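You operate a simulated robot arm through the tools that you are given. There is no shell and no other tool. Be economical: measure what you need, move in short steps, check, and stop when the job is done.

Carry out the task below with a simulated robot arm. There is one attempt and no reset: what you move stays moved.

Task
Plug in the warming plate and warm two blocks at 50 degrees.
Fine: the cream and the beige block; socket switch on after plugging; wait for orange dots; dial and switch off.
Where things are to end (x, y in the base frame): cream block within 40 mm of [530, 10]; beige block within 40 mm of [420, 10].

It is judged by the outcome, as a careful person would: the job done as asked, and still so three seconds after it is handed in. It fails if anything else is knocked over, pushed out of place, dropped, spilled or broken.

Robot
A 7-joint arm with a two-finger gripper, on a carriage that runs on a rail from [3, 1202] to [-1, -578] (x, y) and turns from -3.578 to 2.234 rad about z. Base frame: it is fixed where the carriage stands at the start and does not move with it; the origin is on the floor, on the carriage's upright axis, x ahead of it, y to its left, z up. Units: mm, rad, N and s.
With the tool pointing down near the work surface it reaches from about 360 to 780 mm from the robot's upright axis, wherever it stands. Its first joint turns from -2.897 to 2.897 rad. Places, roughly: beige block (4x6x3 cm) [400, -200, 800]; cream block (5x7x4 cm) [500, -300, 800]; grey plug (5x5x6 cm) [500, -200, 800]; grey socket switch [700, -300, 800]; grey socket well [600, -300, 800]; grey warming plate [500, 0, 800]; plate dial [700, 0, 900]; warming plate top [500, 0, 800]. Payload 2.45 kg.
Tool frame: the origin (TCP) is the grasp point; the fingertips stand 23 mm ahead of it; z points along the fingers, y is the line along which they close. Largest opening 72 mm; the body of the gripper starts 40 mm behind the TCP.
Orientation is that of the tool frame in the base frame, as a unit quaternion [w, x, y, z]. With the fingers straight down and closing along the base's y, the tool's x points along the base's -x, its y along +y and its z along -z.

Tools
- The arm moves only by the tool apply_moves. Its argument "motion" is a list of rows, each a list of 7 numbers: the shift along the base's x, y, z in mm, then the turn, a rotation vector about the base's x, y, z in rad, then the gripper command, from -1 (shut) to 1 (fully open), values between in proportion. In form: [[dx, dy, dz, ax, ay, az, jaw], ...]. A call has 1 to 8 rows; each row shifts and turns the commanded pose from where the row before left it. Each row takes 0.2 s and may step no farther than 50 mm and 0.15 rad from the row before; otherwise, or with a gripper value out of range, the whole call is refused. Where a pose cannot be reached the arm comes as near as it can. A force on the tool above 50 N (or 10 N above the force at the start of the call, whichever is more), or a blocked arm, ends the call early, and 0.2 s more pass. The fingers move at their own pace (about 72 mm/s each) and stop on an object; they squeeze with about 21 N. The grip force told is the motor's: it shows also when the fingers shut on nothing. Time passes only in rows, and 0.2 s behind the last, so rows that do not move let the fingers close. The reply holds the time, the measured pose of the TCP, the force on the tool along the base axes, the opening and the grip force, in the units named above and with some noise, with the torque about the TCP (base axes, N m) and any sound that the robot's microphone picked up.
- Cameras (640 x 400 px; columns grow to the right, rows downward): "scene" is now at [6.4, 159.2, 1526.4]; the picture's right is [-0.40, -0.92, 0.00], its down [-0.70, 0.30, -0.65] and it looks along [0.59, -0.26, -0.76] (base axes); focal length 277 px, centre (320, 200). "wrist" rides on the gripper at [78, 17, -66] in the tool frame; the picture's right is [-0.22, 0.98, 0.00], its down [-0.56, -0.12, -0.82] and it looks along [-0.80, -0.18, 0.57] (tool axes); focal length 234 px, centre (320, 200). There is no depth. A picture from a camera that has moved, and an enlarged one, comes with that camera's place and axes in the base frame and with its lens. The place of the scene camera against the robot may be out by one fixed shift of up to 25 mm in any direction.
- snapshot(camera): a new picture of that camera. It takes no simulated time.
- lift_body(by): slides the trunk up (or, below 0, down) by that many mm; the arm and the scene camera ride with it, the base frame stays. It gives what a move gives, with no picture.
- roll_base(legs): drives the robot by 1 to 6 legs, each [ahead, left, turn to the left] in mm, mm and rad, along the robot's own axes; the way and the turn of a leg run together, so that a leg with both is an arc; at most 1500 mm and 3.142 rad a leg. The arm and the cameras ride along, it lands a little off, and it stops where it bumps. It keeps to its track: a leg is cut to what the track allows. It gives what a move gives.
- head_to(pan, tilt): turns the head with the scene camera to pan (to the left, within 2.705 rad either way) and tilt (down, from -0.506 to 1.204), counted from straight ahead of the robot. It gives what a move gives.
- inspect(camera, box): a new picture of the part [left, top, right, bottom] of that camera's present view, enlarged. It takes no simulated time.
- finish_job(): hands the job in; it is judged then, once.

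Go step by step. Nothing tells you exact positions but the pictures and the camera data: compare them with the known pose of the tool, close in by small moves and look again before you grip or let go. The budget is 120 turns and 82 pictures, counting those below and the enlarged ones. Unless the task says otherwise, let go and move clear before handing in, and close with one line.

The tools are called as name(argument=value, ...) on one line, values as JSON. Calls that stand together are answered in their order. apply_moves: Moves the arm, as the interface text tells. Its arguments: {"type":"object","properties":{"motion":{"type":"array","items":{"type":"array","items":{"type":"number"}}}},"required":["motion"]} The other tools are called the same way: lift_body (by) slides the trunk up or down; roll_base (legs) drives the base; head_to (pan, tilt) turns the head that bears the scene camera; snapshot (camera) takes a picture; inspect (camera, box) takes an enlarged picture of a part of a camera's view; finish_job () hands the job in.

At the start:

```text
clock: 0.0
tool_pos: [371.0, 47.2, 1192.6]
orientation: [0.0, 0.0, 1.0, 0.0]
wrist_force: [0.4, -0.4, 0.2]
torque: [-0.02, -0.01, 0.0]
finger_gap: 71.6
gripper_force: 0.1
trunk travel left (down, up): [-525.0, 65.0]
robot x, y, heading: [-3.1, 0.5, -0.001]
head pan, tilt: [-0.407, 0.869]
```

scene: 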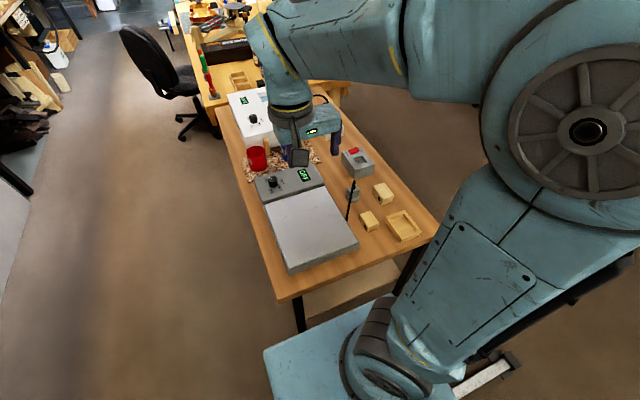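
wrist: 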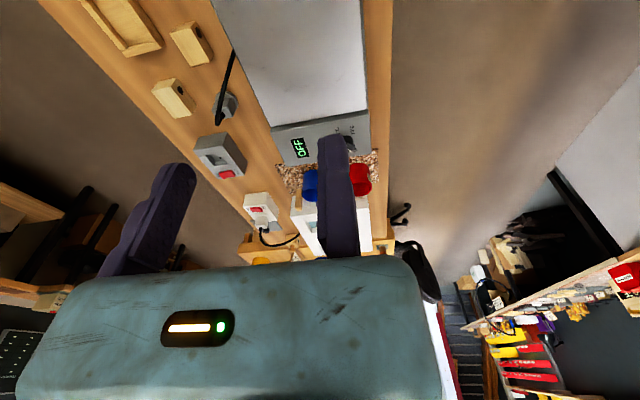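

I see the table with the warming plate, plug with cord, socket, two blocks and a tray. I'll look closer at each.

inspect(camera="scene", box=[240, 130, 440, 255])

inspect(camera="wrist", box=[80, 0, 400, 200])

```text
3.20 times, centred on (340, 192) of scene
camera zoom: at [6.4, 159.2, 1526.4], right [-0.4, -0.92, 0.0], down [-0.7, 0.3, -0.65], along [0.59, -0.26, -0.76], focal length 885 px, centre (256, 224)
```

zoom: 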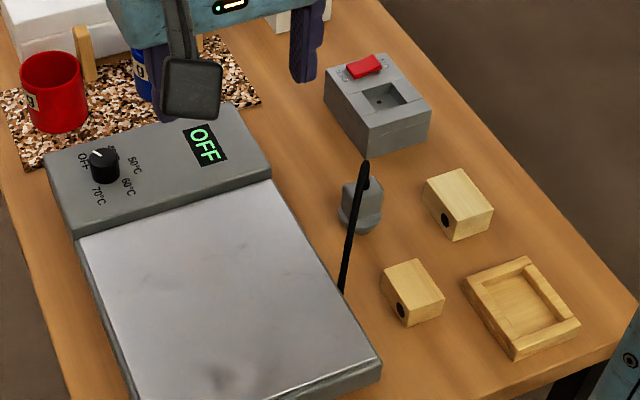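

```text
2.00 times, centred on (240, 100) of wrist
camera zoom: at [294.1, 63.5, 1259.7], right [0.22, 0.98, 0.0], down [0.56, -0.12, 0.82], along [0.8, -0.18, -0.57], focal length 468 px, centre (480, 400)
```

zoom: 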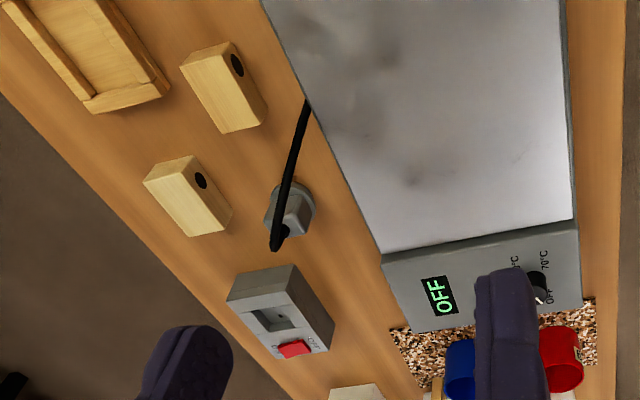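

The layout is clear. I'll bring the wrist camera closer to the plug and socket for triangulation.

apply_moves(motion=[[5, -38, -25, 0, 0, 0, 1], [5, -38, -25, 0, 0, 0, 1], [5, -38, -25, 0, 0, 0, 1], [5, -38, -25, 0, 0, 0, 1], [5, -38, -25, 0, 0, 0, 1], [5, -38, -25, 0, 0, 0, 1]])

snapshot(camera="wrist")

snapshot(camera="scene")

```text
clock: 1.4
tool_pos: [401.2, -181.0, 1042.2]
orientation: [0.0, 0.0, 1.0, 0.0]
wrist_force: [0.0, 1.0, 0.0]
torque: [-0.05, -0.04, -0.01]
finger_gap: 71.9
gripper_force: 0.0
trunk travel left (down, up): [-525.0, 65.0]
robot x, y, heading: [-2.4, -0.5, 0.0]
head pan, tilt: [-0.407, 0.869]
```

```text
77 pictures are left
camera wrist: at [325.1, -164.4, 1109.0], right [0.22, 0.98, 0.0], down [0.56, -0.12, 0.82], along [0.8, -0.18, -0.57], focal length 234 px, centre (320, 200)
```

wrist: 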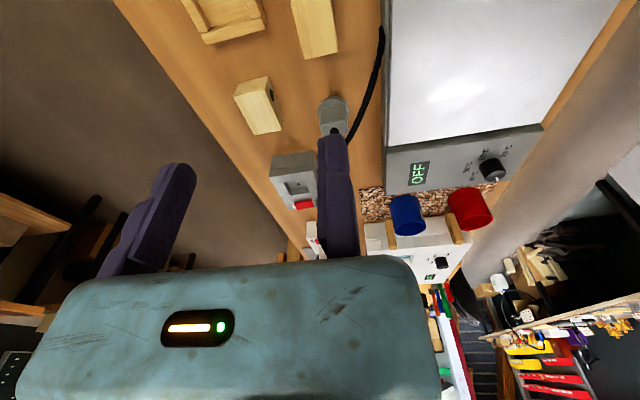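

```text
76 pictures are left
camera scene: at [6.3, 159.1, 1526.4], right [-0.4, -0.92, 0.0], down [-0.7, 0.3, -0.65], along [0.59, -0.26, -0.76], focal length 277 px, centre (320, 200)
```

scene: 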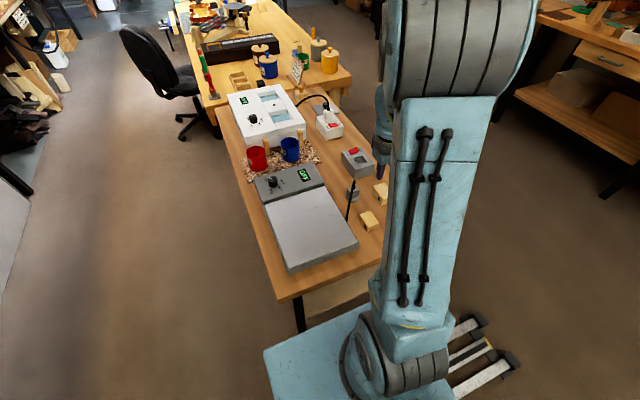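

Two views put the plug near (520,-188), the socket well near (630,-271) and the display at (660,-67). I'll go closer to see the plug and its cord.

apply_moves(motion=[[0, -20, -30, 0, 0, 0, 1], [0, -20, -30, 0, 0, 0, 1], [0, -10, -20, 0, 0, 0, 1]])

inspect(camera="wrist", box=[200, 0, 440, 150])

inspect(camera="scene", box=[280, 130, 400, 205])

```text
clock: 2.2
tool_pos: [400.7, -232.1, 961.1]
orientation: [0.0, -0.001, 1.0, 0.0]
wrist_force: [0.0, -0.3, 0.9]
torque: [0.04, -0.01, 0.0]
finger_gap: 72.1
gripper_force: 0.0
trunk travel left (down, up): [-525.0, 65.0]
robot x, y, heading: [-0.8, 0.3, -0.005]
head pan, tilt: [-0.407, 0.869]
```

```text
2.67 times, centred on (320, 75) of wrist
camera zoom: at [324.5, -214.7, 1028.6], right [0.22, 0.98, 0.0], down [0.56, -0.12, 0.82], along [0.8, -0.18, -0.57], focal length 624 px, centre (320, 533)
```

zoom: 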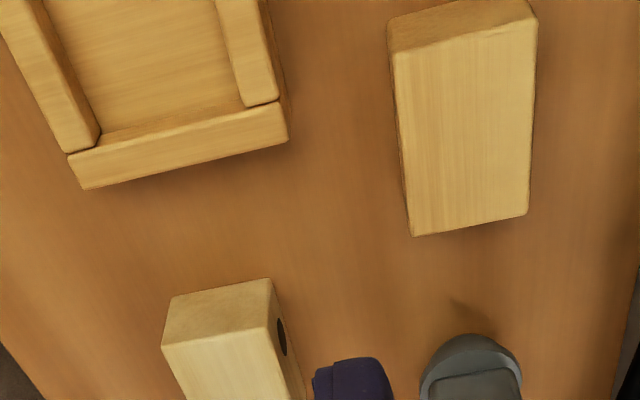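

```text
5.33 times, centred on (340, 168) of scene
camera zoom: at [6.5, 159.1, 1526.4], right [-0.4, -0.92, 0.0], down [-0.7, 0.3, -0.65], along [0.59, -0.26, -0.76], focal length 1476 px, centre (213, 373)
```

zoom: 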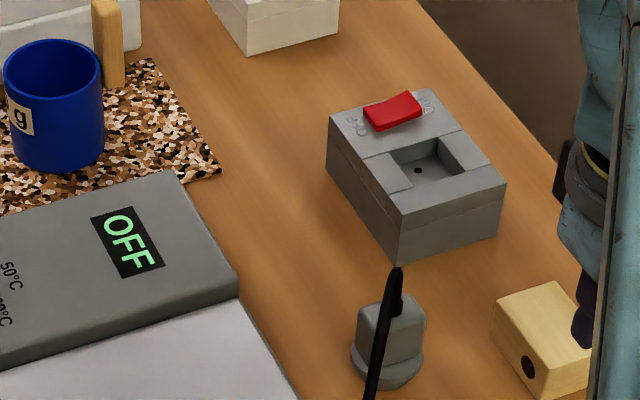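

I'll shift left so that the plug and socket show between the fingers.

apply_moves(motion=[[0, 40, 10, 0, 0, 0, 1], [0, 40, 10, 0, 0, 0, 1], [0, 10, 0, 0, 0, 0, 1]])

inspect(camera="wrist", box=[160, 0, 400, 200])

```text
clock: 3.0
tool_pos: [400.6, -139.8, 981.5]
orientation: [0.0, 0.0, 1.0, 0.001]
wrist_force: [0.1, 0.4, -0.2]
torque: [-0.03, 0.0, 0.02]
finger_gap: 71.9
gripper_force: 0.0
trunk travel left (down, up): [-525.0, 65.0]
robot x, y, heading: [-0.0, -0.8, -0.001]
head pan, tilt: [-0.407, 0.869]
```

```text
2.00 times, centred on (280, 100) of wrist
camera zoom: at [324.3, -123.3, 1049.0], right [0.22, 0.98, 0.0], down [0.56, -0.12, 0.82], along [0.8, -0.18, -0.57], focal length 468 px, centre (400, 400)
```

zoom: 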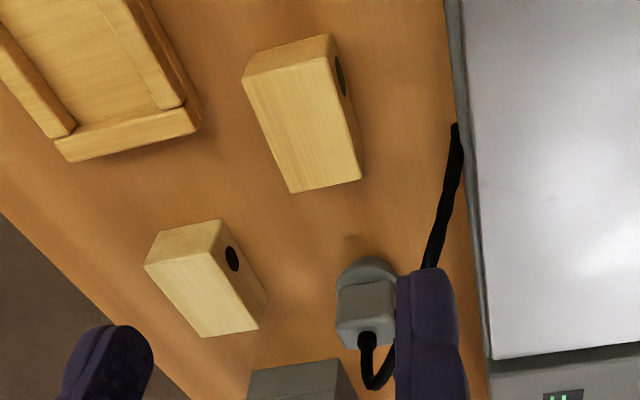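

Block top is about z 822, so the table is about z 792. The plug's cord leaves its top centre. Next a close look at the socket.

apply_moves(motion=[[35, -20, 5, 0, 0, 0, 1], [40, -20, 5, 0, 0, 0, 1], [20, -10, 5, 0, 0, 0, 1]])

inspect(camera="wrist", box=[160, 60, 400, 260])

snapshot(camera="scene")

```text
clock: 3.8
tool_pos: [496.2, -189.6, 998.1]
orientation: [0.0, 0.0, 1.0, 0.0]
wrist_force: [-0.2, 0.1, -0.7]
torque: [0.01, 0.01, 0.08]
finger_gap: 72.3
gripper_force: 0.0
trunk travel left (down, up): [-525.0, 65.0]
robot x, y, heading: [1.0, -1.0, 0.001]
head pan, tilt: [-0.407, 0.869]
```

```text
2.00 times, centred on (280, 160) of wrist
camera zoom: at [419.7, -173.5, 1064.3], right [0.22, 0.98, 0.0], down [0.56, -0.12, 0.82], along [0.8, -0.18, -0.57], focal length 468 px, centre (400, 280)
```

zoom: 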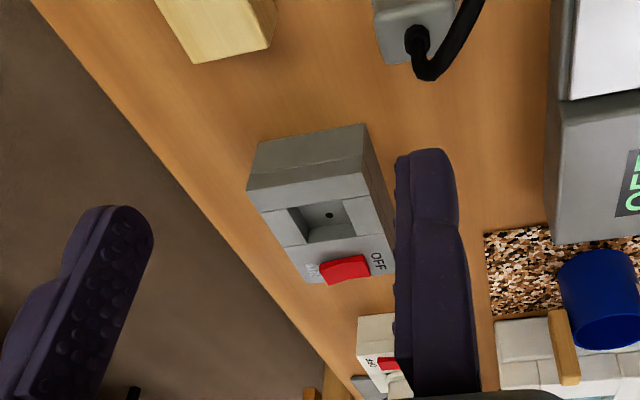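

```text
71 pictures are left
camera scene: at [6.6, 159.2, 1526.4], right [-0.4, -0.92, 0.0], down [-0.7, 0.3, -0.65], along [0.59, -0.26, -0.76], focal length 277 px, centre (320, 200)
```

scene: 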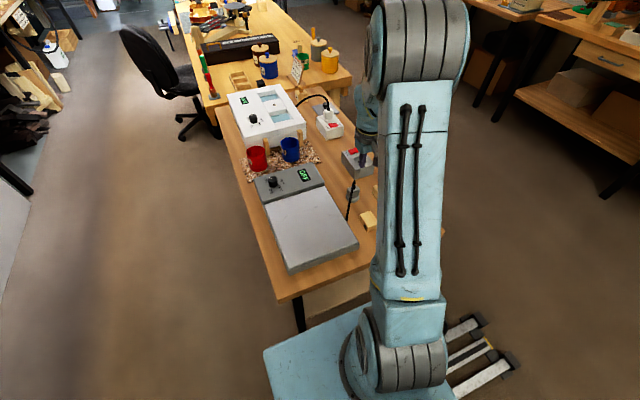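

The socket is roughly axis-aligned, top about z 842, well about 38 mm wide centred near (650,-281). Now a close look at the plug.

apply_moves(motion=[[-30, 20, -20, 0, 0, 0, 1], [-30, 25, -25, 0, 0, 0, 1], [0, 0, -20, 0, 0, 0, 1]])

inspect(camera="wrist", box=[180, 50, 360, 200])

```text
clock: 4.6
tool_pos: [434.8, -145.3, 932.0]
orientation: [0.0, 0.0, 1.0, 0.0]
wrist_force: [0.6, 0.4, -0.2]
torque: [-0.05, 0.01, 0.0]
finger_gap: 72.1
gripper_force: 0.0
trunk travel left (down, up): [-525.0, 65.0]
robot x, y, heading: [0.6, 0.2, -0.002]
head pan, tilt: [-0.407, 0.869]
```

```text
2.67 times, centred on (270, 125) of wrist
camera zoom: at [358.6, -128.1, 998.5], right [0.22, 0.98, 0.0], down [0.56, -0.13, 0.82], along [0.8, -0.18, -0.57], focal length 624 px, centre (453, 400)
```

zoom: 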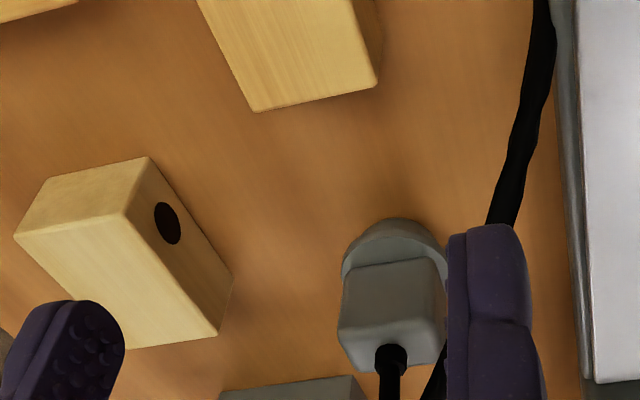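

The plug has a round base disc about 44 mm across under a 38 mm body; I need to see how it goes in the well. I'll look closely at the socket.

apply_moves(motion=[[40, -25, 15, 0, 0, 0, 1], [40, -25, 15, 0, 0, 0, 1], [45, -20, 0, 0, 0, 0, 1]])

inspect(camera="wrist", box=[180, 50, 360, 200])

```text
clock: 5.4
tool_pos: [560.1, -214.1, 964.0]
orientation: [0.0, 0.0, 1.0, 0.0]
wrist_force: [-0.1, 0.1, 0.4]
torque: [-0.03, 0.02, 0.0]
finger_gap: 72.0
gripper_force: 0.0
trunk travel left (down, up): [-525.0, 65.0]
robot x, y, heading: [1.2, -0.6, -0.004]
head pan, tilt: [-0.407, 0.869]
```

```text
2.67 times, centred on (270, 125) of wrist
camera zoom: at [483.9, -198.4, 1030.2], right [0.22, 0.98, 0.0], down [0.56, -0.12, 0.82], along [0.8, -0.18, -0.57], focal length 624 px, centre (453, 400)
```

zoom: 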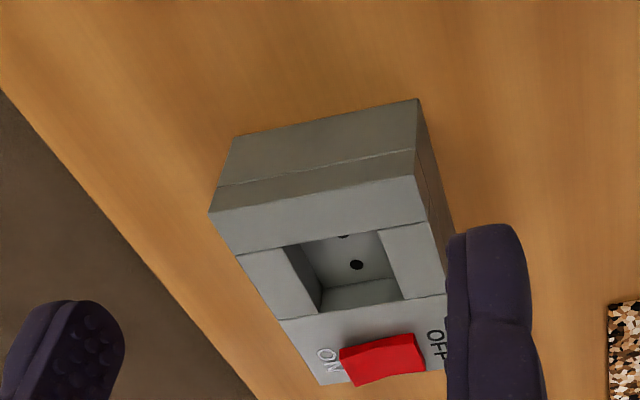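

The well is 38.5 mm square, about 14 mm deep, with two holes, centred at about (650,-281). I need a low side view of the plug to see what is under its disc.

apply_moves(motion=[[-40, 24, 0, 0, 0, 0, 1], [-40, 25, 0, 0, 0, 0, 1], [-40, 25, -10, 0, 0, 0, 1], [-30, 10, -25, 0, 0, 0, 1], [0, 0, -35, 0, 0, 0, 1]])

inspect(camera="wrist", box=[180, 80, 360, 200])

```text
clock: 6.6
tool_pos: [409.0, -131.3, 893.9]
orientation: [0.0, 0.0, 1.0, 0.0]
wrist_force: [-0.4, -0.1, 0.0]
torque: [0.0, -0.01, -0.01]
finger_gap: 71.9
gripper_force: 0.1
trunk travel left (down, up): [-525.0, 65.0]
robot x, y, heading: [-2.0, 3.9, -0.001]
head pan, tilt: [-0.407, 0.869]
```

```text
3.33 times, centred on (270, 140) of wrist
camera zoom: at [333.3, -115.2, 959.8], right [0.22, 0.98, 0.0], down [0.56, -0.13, 0.82], along [0.8, -0.18, -0.57], focal length 781 px, centre (487, 400)
```

zoom: 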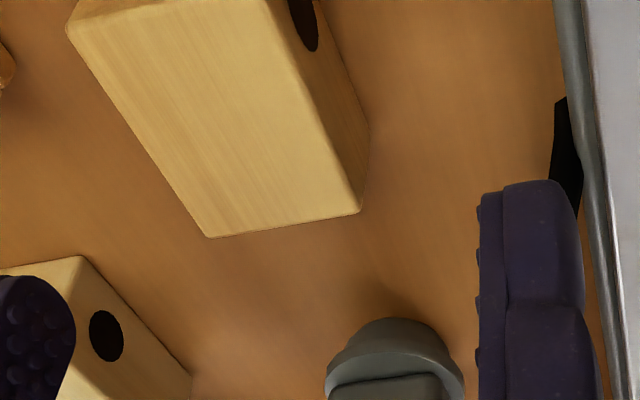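

inspect(camera="wrist", box=[260, 160, 340, 240])

```text
5.00 times, centred on (300, 200) of wrist
camera zoom: at [333.3, -115.2, 959.8], right [0.22, 0.98, 0.0], down [0.56, -0.13, 0.82], along [0.8, -0.18, -0.57], focal length 1171 px, centre (420, 200)
```

zoom: 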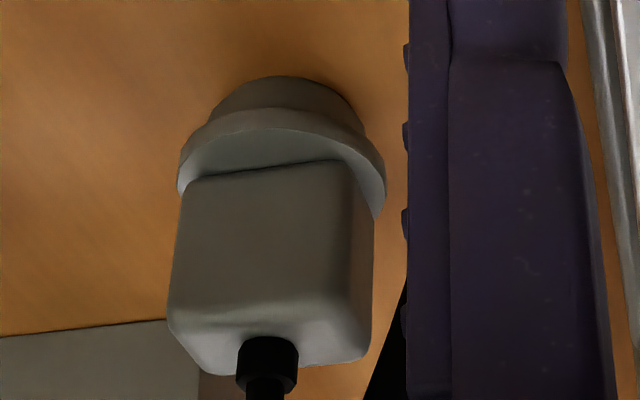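

Now clear: a round nose (~36 mm) under a 45 mm flange, with a square body on top; centre about (534,-192), top z≈848. I'll go above it with fingers closing along y and check.

apply_moves(motion=[[0, 0, 40, 0, 0, 0, 1], [0, 0, 40, 0, 0, 0, 1], [42, -20, 0, 0, 0, 0, 1], [42, -20, 0, 0, 0, 0, 1], [42, -21, -20, 0, 0, 0, 1], [0, 0, -30, 0, 0, 0, 1]])

snapshot(camera="wrist")

inspect(camera="scene", box=[290, 110, 410, 230])

```text
refused: row 5 steps farther than a row can; nothing moved
```

```text
66 pictures are left
camera wrist: at [333.3, -115.2, 959.8], right [0.22, 0.98, 0.0], down [0.56, -0.13, 0.82], along [0.8, -0.18, -0.57], focal length 234 px, centre (320, 200)
```

wrist: 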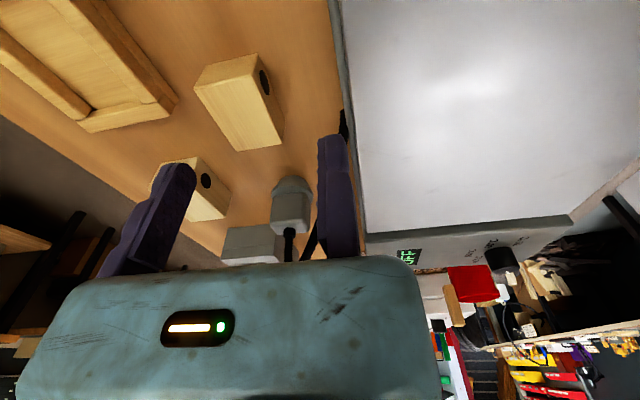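

```text
3.33 times, centred on (350, 170) of scene
camera zoom: at [5.8, 159.3, 1526.4], right [-0.4, -0.92, 0.0], down [-0.7, 0.3, -0.65], along [0.59, -0.26, -0.76], focal length 922 px, centre (220, 300)
```

zoom: 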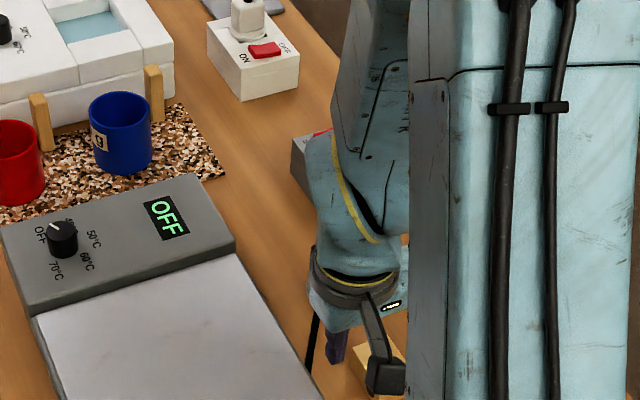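

The row was too long, nothing moved; I redo it with smaller steps.

apply_moves(motion=[[0, 0, 40, 0, 0, 0, 1], [0, 0, 40, 0, 0, 0, 1], [42, -20, 0, 0, 0, 0, 1], [42, -20, 0, 0, 0, 0, 1], [42, -21, 0, 0, 0, 0, 1], [0, 0, -30, 0, 0, 0, 1]])

snapshot(camera="wrist")

inspect(camera="scene", box=[290, 110, 410, 230])

```text
clock: 8.0
tool_pos: [538.5, -191.8, 941.8]
orientation: [-0.001, -0.001, 1.0, -0.001]
wrist_force: [-0.4, -0.1, -0.3]
torque: [0.0, 0.02, 0.0]
finger_gap: 72.0
gripper_force: 0.1
trunk travel left (down, up): [-525.0, 65.0]
robot x, y, heading: [0.3, -0.8, 0.002]
head pan, tilt: [-0.407, 0.869]
```

```text
64 pictures are left
camera wrist: at [460.8, -176.2, 1008.6], right [0.22, 0.98, 0.0], down [0.56, -0.13, 0.82], along [0.8, -0.18, -0.57], focal length 234 px, centre (320, 200)
```

wrist: 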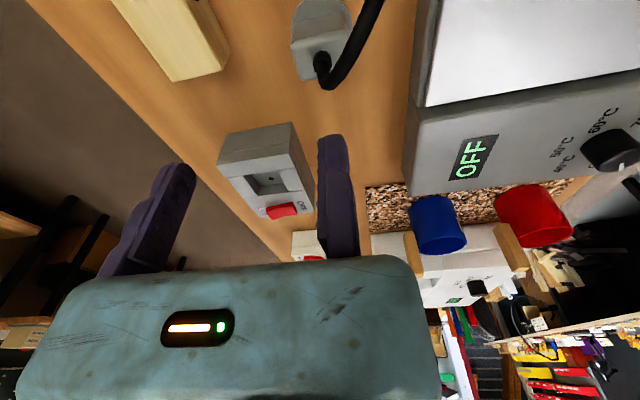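

```text
3.33 times, centred on (350, 170) of scene
camera zoom: at [6.5, 159.1, 1526.4], right [-0.4, -0.92, 0.0], down [-0.7, 0.3, -0.65], along [0.59, -0.26, -0.76], focal length 922 px, centre (220, 300)
```

zoom: 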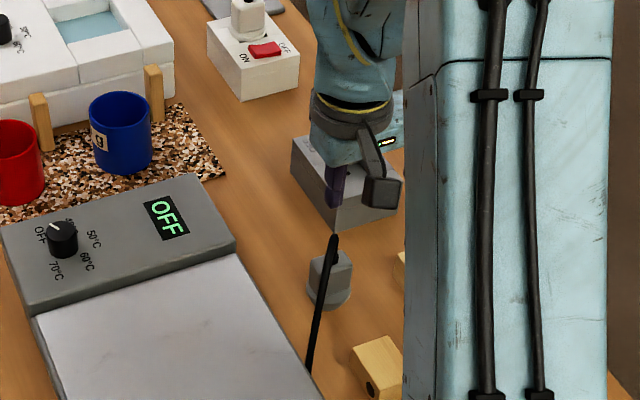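

The plug top centre reads (530,-191.5). I descend over it and pause to look before closing.

apply_moves(motion=[[-7, 0, -30, 0, 0, 0, 1], [0, 0, -25, 0, 0, 0, 1], [0, 0, -20, 0, 0, 0, 1], [0, 0, -16, 0, 0, 0, 1]])

snapshot(camera="wrist")

inspect(camera="scene", box=[290, 110, 410, 230])

```text
clock: 8.9
tool_pos: [533.0, -194.3, 871.6]
orientation: [0.008, 0.001, 1.0, -0.003]
wrist_force: [-8.9, 3.6, 32.3]
torque: [0.24, 0.44, 0.01]
finger_gap: 72.1
gripper_force: 0.0
trunk travel left (down, up): [-525.0, 65.0]
robot x, y, heading: [1.4, 0.6, 0.007]
head pan, tilt: [-0.407, 0.869]
stopped in row 4: the force on the tool passed its limit at 64 N (the readings are from after the stop); the commanded pose is now the measured one
```

```text
62 pictures are left
camera wrist: at [455.0, -176.7, 937.9], right [0.22, 0.98, 0.0], down [0.55, -0.12, 0.83], along [0.81, -0.18, -0.56], focal length 234 px, centre (320, 200)
```

wrist: 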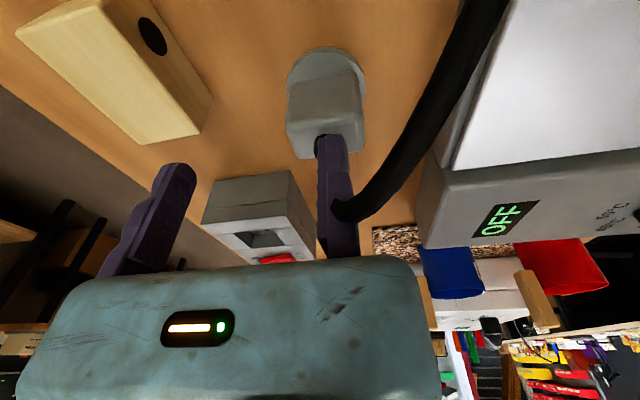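

```text
3.33 times, centred on (350, 170) of scene
camera zoom: at [3.5, 160.2, 1527.0], right [-0.4, -0.92, 0.0], down [-0.7, 0.3, -0.65], along [0.59, -0.26, -0.76], focal length 922 px, centre (220, 300)
```

zoom: 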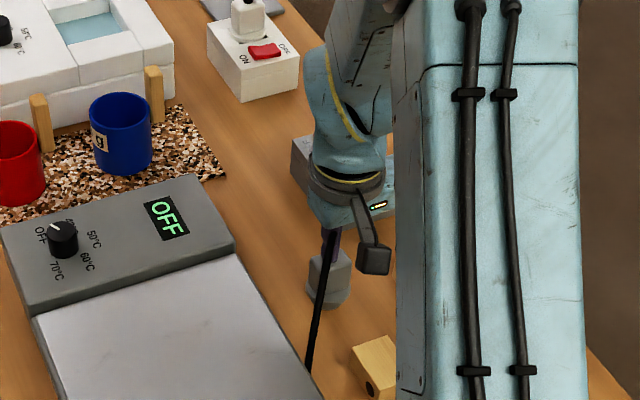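

The right finger came down on the plug/cord instead of beside it: in the pictures, the fingers sit about 40 mm to -y of where I expected. I lift, then close the fingers to see where they really meet.

apply_moves(motion=[[0, 0, 40, 0, 0, 0, 1], [0, 0, 40, 0, 0, 0, 1], [0, 0, 0, 0, 0, 0, -1], [0, 0, 0, 0, 0, 0, -1], [0, 0, 0, 0, 0, 0, -1]])

snapshot(camera="wrist")

snapshot(camera="scene")

```text
clock: 10.1
tool_pos: [532.9, -191.9, 948.9]
orientation: [0.006, 0.0, 1.0, -0.002]
wrist_force: [0.3, 0.0, -0.1]
torque: [-0.02, -0.04, 0.01]
finger_gap: 0.1
gripper_force: 21.3
trunk travel left (down, up): [-525.0, 65.0]
robot x, y, heading: [-3.3, 3.6, 0.005]
head pan, tilt: [-0.407, 0.869]
```

```text
60 pictures are left
camera wrist: at [456.4, -175.9, 1013.3], right [0.22, 0.98, 0.0], down [0.55, -0.12, 0.83], along [0.81, -0.18, -0.56], focal length 234 px, centre (320, 200)
```

wrist: 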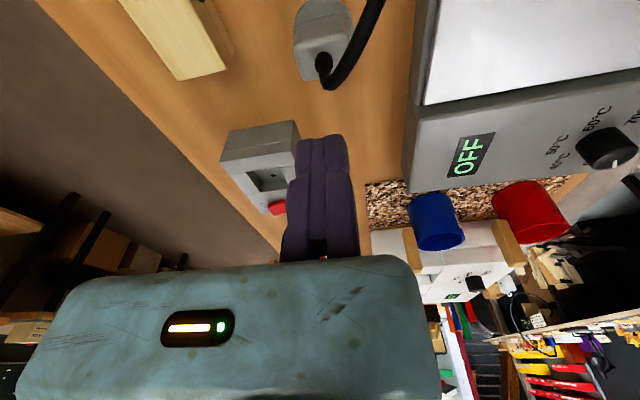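

```text
59 pictures are left
camera scene: at [6.4, 159.2, 1526.4], right [-0.4, -0.92, 0.0], down [-0.7, 0.3, -0.65], along [0.59, -0.26, -0.76], focal length 277 px, centre (320, 200)
```

scene: 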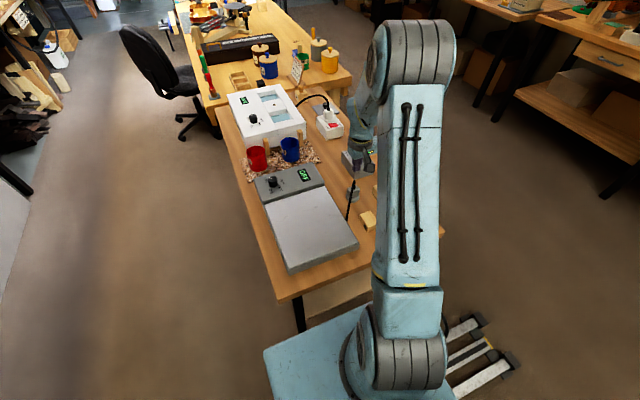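

Closed, the fingers meet in column 323, as they should; open, it seems only the left (-y) finger travels. I check at half opening.

apply_moves(motion=[[0, 0, 0, 0, 0, 0, 0], [0, 0, 0, 0, 0, 0, 0], [0, 0, 0, 0, 0, 0, 0], [0, 0, 0, 0, 0, 0, 0]])

inspect(camera="wrist", box=[120, 60, 440, 260])

```text
clock: 11.1
tool_pos: [534.9, -191.8, 948.4]
orientation: [0.004, 0.001, 1.0, -0.002]
wrist_force: [-0.1, 0.1, 0.1]
torque: [-0.02, 0.03, -0.01]
finger_gap: 36.1
gripper_force: 0.0
trunk travel left (down, up): [-525.0, 65.0]
robot x, y, heading: [1.3, 2.1, -0.001]
head pan, tilt: [-0.407, 0.869]
```

```text
2.00 times, centred on (280, 160) of wrist
camera zoom: at [456.4, -175.9, 1013.2], right [0.22, 0.98, 0.0], down [0.55, -0.12, 0.83], along [0.81, -0.18, -0.56], focal length 468 px, centre (400, 280)
```

zoom: 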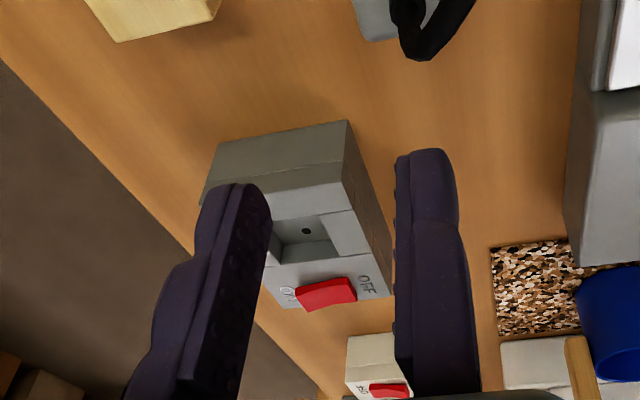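

Confirmed: only the -y finger moves; the fixed finger's inner face is at the TCP. So I place the TCP just beyond the plug's +y face (y≈-171), and come down partway.

apply_moves(motion=[[0, 20, 0, 0, 0, 0, 0.67], [-2, 1, -25, 0, 0, 0, 0.67], [0, 0, -25, 0, 0, 0, 0.67], [0, 0, -15, 0, 0, 0, 0.67]])

snapshot(camera="wrist")

```text
clock: 12.1
tool_pos: [531.9, -172.6, 882.5]
orientation: [0.005, 0.001, 1.0, -0.002]
wrist_force: [-0.2, -0.4, 0.2]
torque: [0.05, -0.03, -0.02]
finger_gap: 60.0
gripper_force: 0.2
trunk travel left (down, up): [-525.0, 65.0]
robot x, y, heading: [1.0, -0.4, -0.002]
head pan, tilt: [-0.407, 0.869]
```

```text
57 pictures are left
camera wrist: at [453.9, -155.1, 949.0], right [0.22, 0.98, 0.0], down [0.55, -0.12, 0.83], along [0.81, -0.18, -0.56], focal length 234 px, centre (320, 200)
```

wrist: 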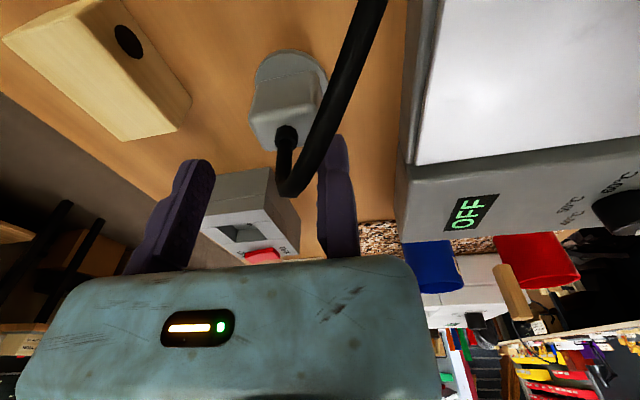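

The plug and cord lie between the fingers. I continue down to about z 852.

apply_moves(motion=[[0, 0, -12, 0, 0, 0, 0.67], [0, 0, -10, 0, 0, 0, 0.67], [0, 0, -8, 0, 0, 0, 0.67]])

inspect(camera="wrist", box=[140, 40, 380, 240])

```text
clock: 12.7
tool_pos: [532.1, -170.1, 871.4]
orientation: [0.012, 0.0, 1.0, -0.004]
wrist_force: [-7.0, 5.0, 31.7]
torque: [0.13, 0.35, -0.08]
finger_gap: 60.5
gripper_force: 0.0
trunk travel left (down, up): [-525.0, 65.0]
robot x, y, heading: [0.6, -0.8, 0.001]
head pan, tilt: [-0.407, 0.869]
stopped in row 2: the force on the tool passed its limit at 66 N (the readings are from after the stop); the commanded pose is now the measured one
```

```text
2.00 times, centred on (260, 140) of wrist
camera zoom: at [454.5, -153.4, 936.5], right [0.22, 0.98, 0.0], down [0.54, -0.12, 0.83], along [0.81, -0.18, -0.55], focal length 468 px, centre (440, 320)
```

zoom: 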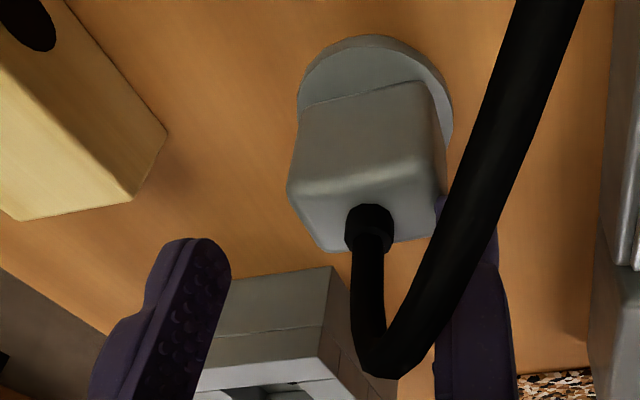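

The fixed finger landed on the plug's +y edge (overlap a few mm). I lift, shift 9 mm to +y, and come down again.

apply_moves(motion=[[0, 0, 15, 0, 0, 0, 0.8], [0, 9, 0, 0, 0, 0, 0.8], [0, 0, -12, 0, 0, 0, 0.8], [0, 0, -10, 0, 0, 0, 0.8], [0, 0, -6, 0, 0, 0, 0.8]])

inspect(camera="wrist", box=[140, 40, 380, 240])

```text
clock: 13.9
tool_pos: [532.1, -162.7, 854.2]
orientation: [0.01, -0.001, 1.0, -0.004]
wrist_force: [0.4, -1.2, 0.3]
torque: [-0.01, 0.0, 0.0]
finger_gap: 64.6
gripper_force: 0.0
trunk travel left (down, up): [-525.0, 65.0]
robot x, y, heading: [1.1, 0.7, 0.0]
head pan, tilt: [-0.407, 0.869]
```

```text
2.00 times, centred on (260, 140) of wrist
camera zoom: at [454.7, -145.7, 919.2], right [0.22, 0.98, 0.0], down [0.54, -0.12, 0.83], along [0.81, -0.18, -0.56], focal length 468 px, centre (440, 320)
```

zoom: 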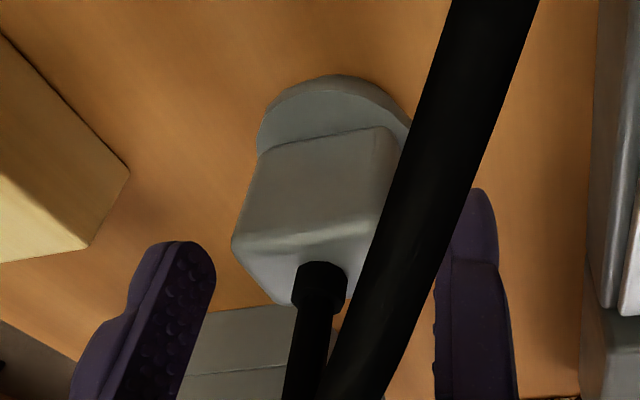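

Clear now. I go down a little more, straighten the small tilt, nudge closer by 3 mm and close.

apply_moves(motion=[[0, -3, -8, 0.008, 0.02, 0, 0.8], [0, 0, 0, 0, 0, 0, 0.2], [0, 0, 0, 0, 0, 0, -0.3], [0, 0, 0, 0, 0, 0, -1], [0, 0, 0, 0, 0, 0, -1], [0, 0, 0, 0, 0, 0, -1]])

inspect(camera="wrist", box=[140, 40, 380, 240])

```text
clock: 15.3
tool_pos: [533.1, -165.3, 846.9]
orientation: [0.0, 0.0, 1.0, 0.0]
wrist_force: [0.8, -0.8, 2.5]
torque: [-0.09, -0.01, 0.03]
finger_gap: 37.2
gripper_force: 21.1
trunk travel left (down, up): [-525.0, 65.0]
robot x, y, heading: [-1.2, -0.1, -0.001]
head pan, tilt: [-0.407, 0.869]
```

```text
2.00 times, centred on (260, 140) of wrist
camera zoom: at [456.4, -149.5, 913.5], right [0.22, 0.98, 0.0], down [0.56, -0.13, 0.82], along [0.8, -0.18, -0.57], focal length 468 px, centre (440, 320)
```

zoom: 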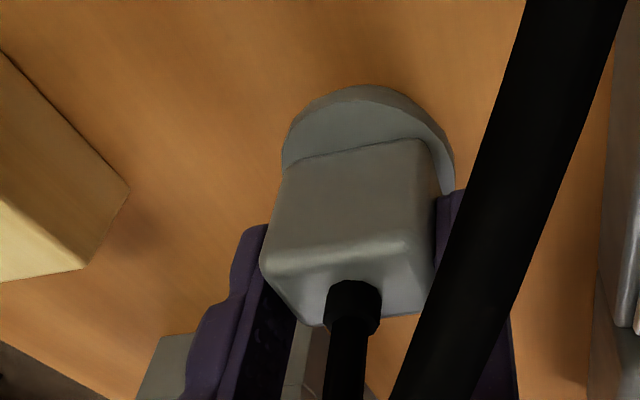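

The plug is gripped (37 mm). I lift it 75 mm and check.

apply_moves(motion=[[0, 0, 15, 0, 0, 0, -1], [0, 0, 20, 0, 0, 0, -1], [0, 0, 20, 0, 0, 0, -1], [0, 0, 20, 0, 0, 0, -1], [30, -20, 0, 0, 0, 0, -1], [35, -30, 0, 0, 0, 0, -1]])

inspect(camera="wrist", box=[140, 40, 380, 240])

inspect(camera="scene", box=[250, 110, 410, 260])

```text
clock: 16.7
tool_pos: [598.1, -214.9, 921.3]
orientation: [-0.001, 0.0, 1.0, 0.0]
wrist_force: [-0.2, 0.8, -0.7]
torque: [-0.01, -0.03, 0.0]
finger_gap: 37.4
gripper_force: 21.0
trunk travel left (down, up): [-525.0, 65.0]
robot x, y, heading: [-0.0, -4.5, -0.001]
head pan, tilt: [-0.407, 0.869]
```

```text
2.00 times, centred on (260, 140) of wrist
camera zoom: at [520.9, -199.0, 988.4], right [0.22, 0.98, 0.0], down [0.56, -0.13, 0.82], along [0.8, -0.18, -0.58], focal length 468 px, centre (440, 320)
```

zoom: 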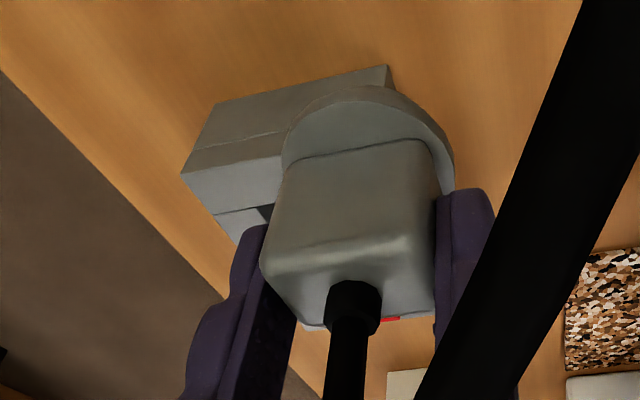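

```text
2.67 times, centred on (330, 185) of scene
camera zoom: at [6.4, 159.3, 1526.4], right [-0.4, -0.92, 0.0], down [-0.7, 0.3, -0.65], along [0.59, -0.26, -0.76], focal length 738 px, centre (293, 240)
```

zoom: 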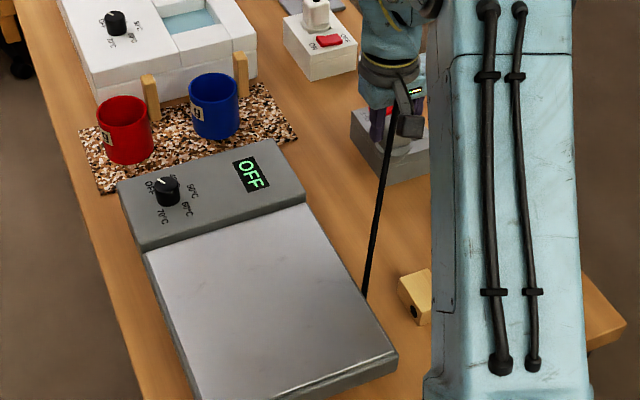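

The cord is slack and the plate did not move. I move over the well centre (TCP ≈ (651,-259.5)) and lower to just above it.

apply_moves(motion=[[27, -22, 0, 0, 0, 0, -1], [26, -22.5, 0, 0, 0, 0, -1], [0, 0, -10, 0, 0, 0, -1], [0, 0, 0, 0, 0, 0, -1]])

inspect(camera="wrist", box=[140, 40, 380, 240])

```text
clock: 17.7
tool_pos: [651.9, -260.1, 911.3]
orientation: [-0.001, -0.001, 1.0, 0.002]
wrist_force: [-1.0, -0.7, -0.4]
torque: [0.0, 0.01, 0.01]
finger_gap: 37.0
gripper_force: 20.8
trunk travel left (down, up): [-525.0, 65.0]
robot x, y, heading: [-0.2, 0.2, -0.001]
head pan, tilt: [-0.407, 0.869]
```

```text
2.00 times, centred on (260, 140) of wrist
camera zoom: at [575.5, -243.8, 978.6], right [0.22, 0.98, 0.0], down [0.56, -0.13, 0.82], along [0.8, -0.18, -0.57], focal length 468 px, centre (440, 320)
```

zoom: 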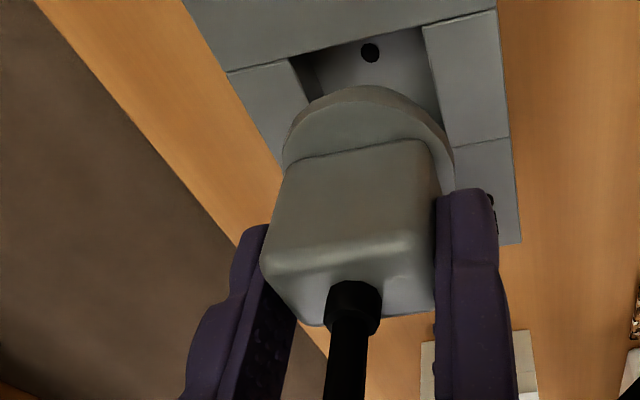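

Corner check gives the well at x 631–669.5, y -300…-261, and the plug centre at about (651.7,-281). I correct by 1 mm and lower gently.

apply_moves(motion=[[-1, 0.5, -5, 0, 0, 0, -1], [0, 0, -5, 0, 0, 0, -1], [0, 0, -4, 0, 0, 0, -1], [0, 0, -4, 0, 0, 0, -1], [0, 0, -4, 0, 0, 0, -1]])

inspect(camera="wrist", box=[140, 40, 380, 240])

```text
clock: 18.9
tool_pos: [650.4, -259.7, 889.2]
orientation: [0.0, 0.0, 1.0, 0.001]
wrist_force: [0.4, -1.4, -0.3]
torque: [-0.1, -0.04, 0.01]
finger_gap: 37.3
gripper_force: 20.8
trunk travel left (down, up): [-525.0, 65.0]
robot x, y, heading: [0.7, -2.2, 0.002]
head pan, tilt: [-0.407, 0.869]
```

```text
2.00 times, centred on (260, 140) of wrist
camera zoom: at [573.7, -243.5, 956.7], right [0.22, 0.98, 0.0], down [0.56, -0.13, 0.82], along [0.8, -0.18, -0.57], focal length 468 px, centre (440, 320)
```

zoom: 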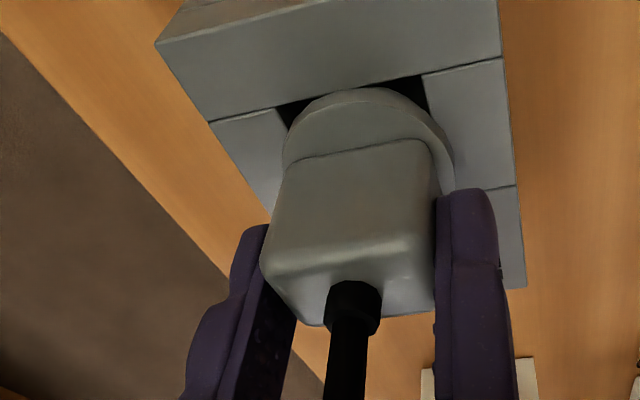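

The nose is entering without force. I continue in small steps until it seats.

apply_moves(motion=[[0, 0, -2, 0, 0, 0, -1], [0, 0, -2, 0, 0, 0, -1], [0, 0, -2, 0, 0, 0, -1], [0, 0, -2, 0, 0, 0, -1], [0, 0, -2, 0, 0, 0, -1]])

inspect(camera="wrist", box=[140, 40, 380, 240])

```text
clock: 20.1
tool_pos: [650.8, -260.7, 882.2]
orientation: [0.002, -0.001, 1.0, 0.0]
wrist_force: [-0.6, 0.6, 17.5]
torque: [-0.31, 0.13, -0.04]
finger_gap: 37.2
gripper_force: 20.6
trunk travel left (down, up): [-525.0, 65.0]
robot x, y, heading: [3.4, 1.9, 0.003]
head pan, tilt: [-0.407, 0.869]
```

```text
2.00 times, centred on (260, 140) of wrist
camera zoom: at [573.5, -243.4, 949.4], right [0.22, 0.98, 0.0], down [0.56, -0.12, 0.82], along [0.8, -0.18, -0.57], focal length 468 px, centre (440, 320)
```

zoom: 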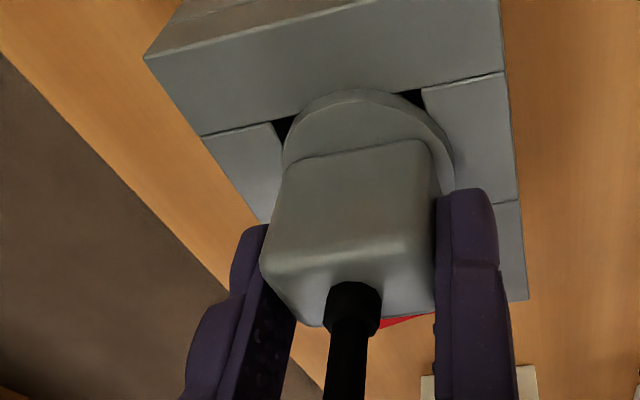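

Contact at z≈882, as predicted for seating. One further press to confirm.

apply_moves(motion=[[0, 0, -2, 0, 0, 0, -1], [0, 0, -1.5, 0, 0, 0, -1]])

```text
clock: 20.7
tool_pos: [650.1, -258.8, 878.1]
orientation: [0.002, -0.001, 1.0, 0.0]
wrist_force: [3.1, -3.3, 16.5]
torque: [-0.3, -0.09, 0.06]
finger_gap: 37.7
gripper_force: 21.4
trunk travel left (down, up): [-525.0, 65.0]
robot x, y, heading: [-0.4, 1.0, 0.004]
head pan, tilt: [-0.407, 0.869]
```

It moved on at a steady 16 N: either the plug is sliding in or the fingers slip. I look.

inspect(camera="wrist", box=[140, 40, 380, 240])

```text
2.00 times, centred on (260, 140) of wrist
camera zoom: at [573.3, -243.3, 944.6], right [0.22, 0.98, 0.0], down [0.56, -0.12, 0.82], along [0.8, -0.18, -0.57], focal length 468 px, centre (440, 320)
```

zoom: 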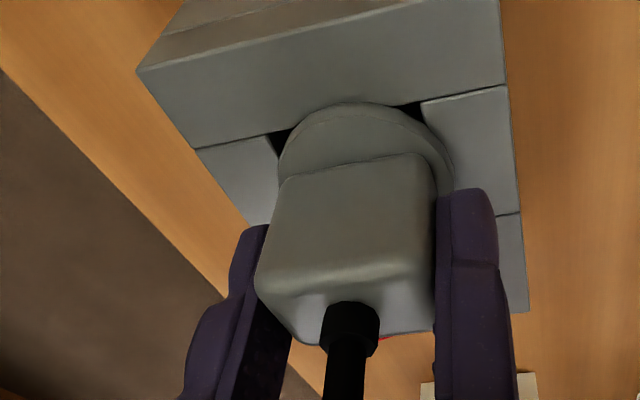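

The fingers slipped over a seated plug. I release, rise, and look.

apply_moves(motion=[[0, 0, 0, 0, 0, 0, 0.5], [0, 0, 0, 0, 0, 0, 0.5], [0, 3, 0, 0, 0, 0, 0.5], [0, 0, 25, 0, 0, 0, 0.5], [0, 0, 35, 0, 0, 0, 0.5], [0, 0, 40, 0, 0, 0, 0.5]])

snapshot(camera="wrist")

inspect(camera="scene", box=[250, 110, 410, 210])

```text
clock: 22.1
tool_pos: [649.8, -253.9, 978.7]
orientation: [0.0, -0.001, 1.0, 0.001]
wrist_force: [-0.1, -0.1, -0.3]
torque: [-0.06, 0.03, -0.02]
finger_gap: 54.1
gripper_force: 0.0
trunk travel left (down, up): [-525.0, 65.0]
robot x, y, heading: [-1.1, 2.5, 0.001]
head pan, tilt: [-0.407, 0.869]
```

```text
47 pictures are left
camera wrist: at [573.2, -237.2, 1043.9], right [0.22, 0.98, 0.0], down [0.56, -0.13, 0.82], along [0.8, -0.18, -0.57], focal length 234 px, centre (320, 200)
```

wrist: 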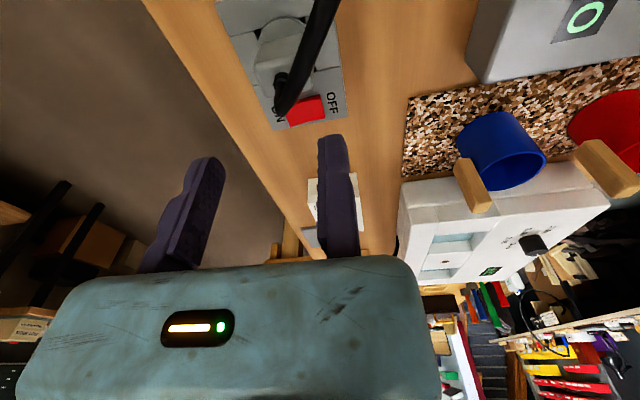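

```text
4.00 times, centred on (330, 160) of scene
camera zoom: at [6.4, 159.3, 1526.3], right [-0.4, -0.92, 0.0], down [-0.7, 0.3, -0.65], along [0.59, -0.26, -0.76], focal length 1107 px, centre (280, 360)
```

zoom: 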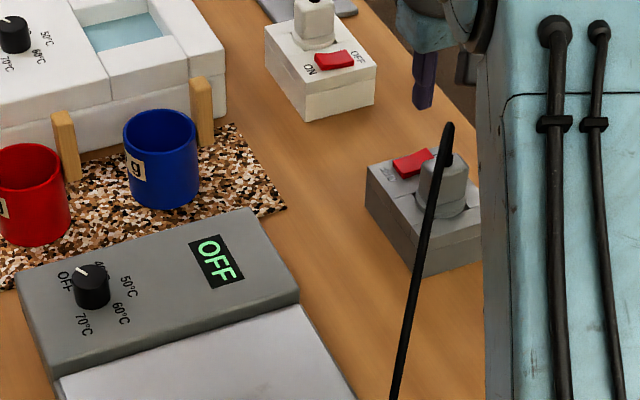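

The plug is seated flat. Now a close look at the rocker switch.

inspect(camera="wrist", box=[250, 70, 350, 140])

inspect(camera="scene", box=[320, 115, 380, 175])

```text
5.71 times, centred on (300, 105) of wrist
camera zoom: at [573.2, -237.2, 1043.9], right [0.22, 0.98, 0.0], down [0.56, -0.13, 0.82], along [0.8, -0.18, -0.57], focal length 1338 px, centre (434, 743)
```

zoom: 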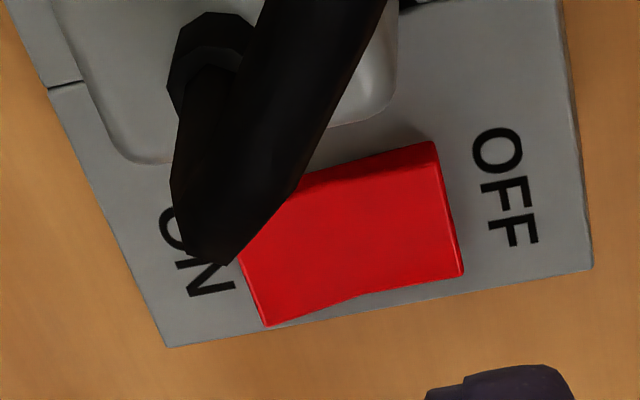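

```text
6.67 times, centred on (350, 145) of scene
camera zoom: at [6.4, 159.3, 1526.3], right [-0.4, -0.92, 0.0], down [-0.7, 0.3, -0.65], along [0.59, -0.26, -0.76], focal length 1845 px, centre (120, 567)
```

zoom: 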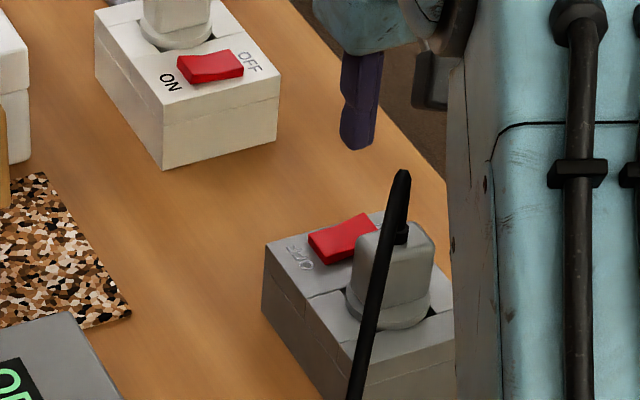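

The ON (-y) end of the rocker, around (701,-291), stands raised. To keep the wrist camera off the cord I turn the tool 90° (camera to the -y side), closing the fingers as I go.

apply_moves(motion=[[0, 0, 20, 0, 0, 0.14, -1], [10, -5, 0, 0, 0, 0.143, -1], [10, -5, 0, 0, 0, 0.143, -1], [10, -5, 0, 0, 0, 0.143, -1], [10, -5, 0, 0, 0, 0.143, -1], [5, -5, 0, 0, 0, 0.143, -1], [5, -5, 0, 0, 0, 0.143, -1], [3, -5, 0, 0, 0, 0.143, -1]])

apply_moves(motion=[[0, -2, 0, 0, 0, 0.143, -1], [0, 0, 0, 0, 0, 0.143, -1], [0, 0, 0, 0, 0, 0.144, -1], [0, 0, -20, 0, 0, 0, -1], [0, 0, -20, 0, 0, 0, -1]])

snapshot(camera="wrist")

inspect(camera="scene", box=[300, 70, 420, 190])

```text
clock: 23.9
tool_pos: [703.3, -291.2, 997.5]
orientation: [-0.001, -0.541, 0.841, 0.0]
wrist_force: [-0.2, 0.8, 0.4]
torque: [0.02, 0.03, -0.03]
finger_gap: 0.0
gripper_force: 21.4
trunk travel left (down, up): [-525.0, 65.0]
robot x, y, heading: [2.6, 2.5, -0.001]
head pan, tilt: [-0.407, 0.869]
```

```text
clock: 25.1
tool_pos: [703.3, -293.4, 955.2]
orientation: [0.0, -0.707, 0.707, 0.0]
wrist_force: [-0.1, -0.3, 0.1]
torque: [0.01, -0.01, -0.01]
finger_gap: 0.0
gripper_force: 20.8
trunk travel left (down, up): [-525.0, 65.0]
robot x, y, heading: [-0.0, 0.9, -0.002]
head pan, tilt: [-0.407, 0.869]
```

```text
43 pictures are left
camera wrist: at [687.3, -372.0, 1022.5], right [-0.98, 0.22, 0.0], down [0.13, 0.56, 0.82], along [0.18, 0.8, -0.57], focal length 234 px, centre (320, 200)
```

wrist: 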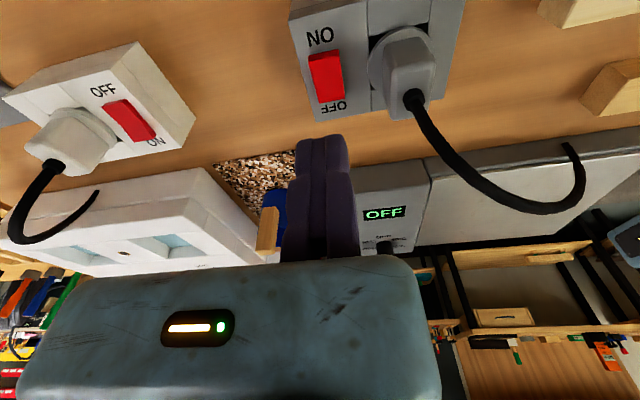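

```text
3.33 times, centred on (360, 130) of scene
camera zoom: at [6.4, 159.3, 1526.4], right [-0.4, -0.92, 0.0], down [-0.7, 0.3, -0.65], along [0.59, -0.26, -0.76], focal length 922 px, centre (187, 433)
```

zoom: 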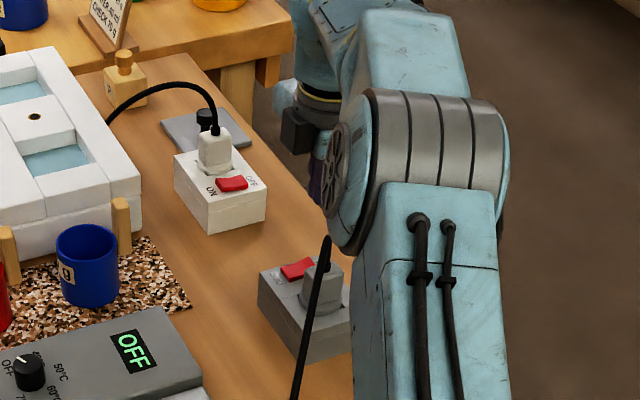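

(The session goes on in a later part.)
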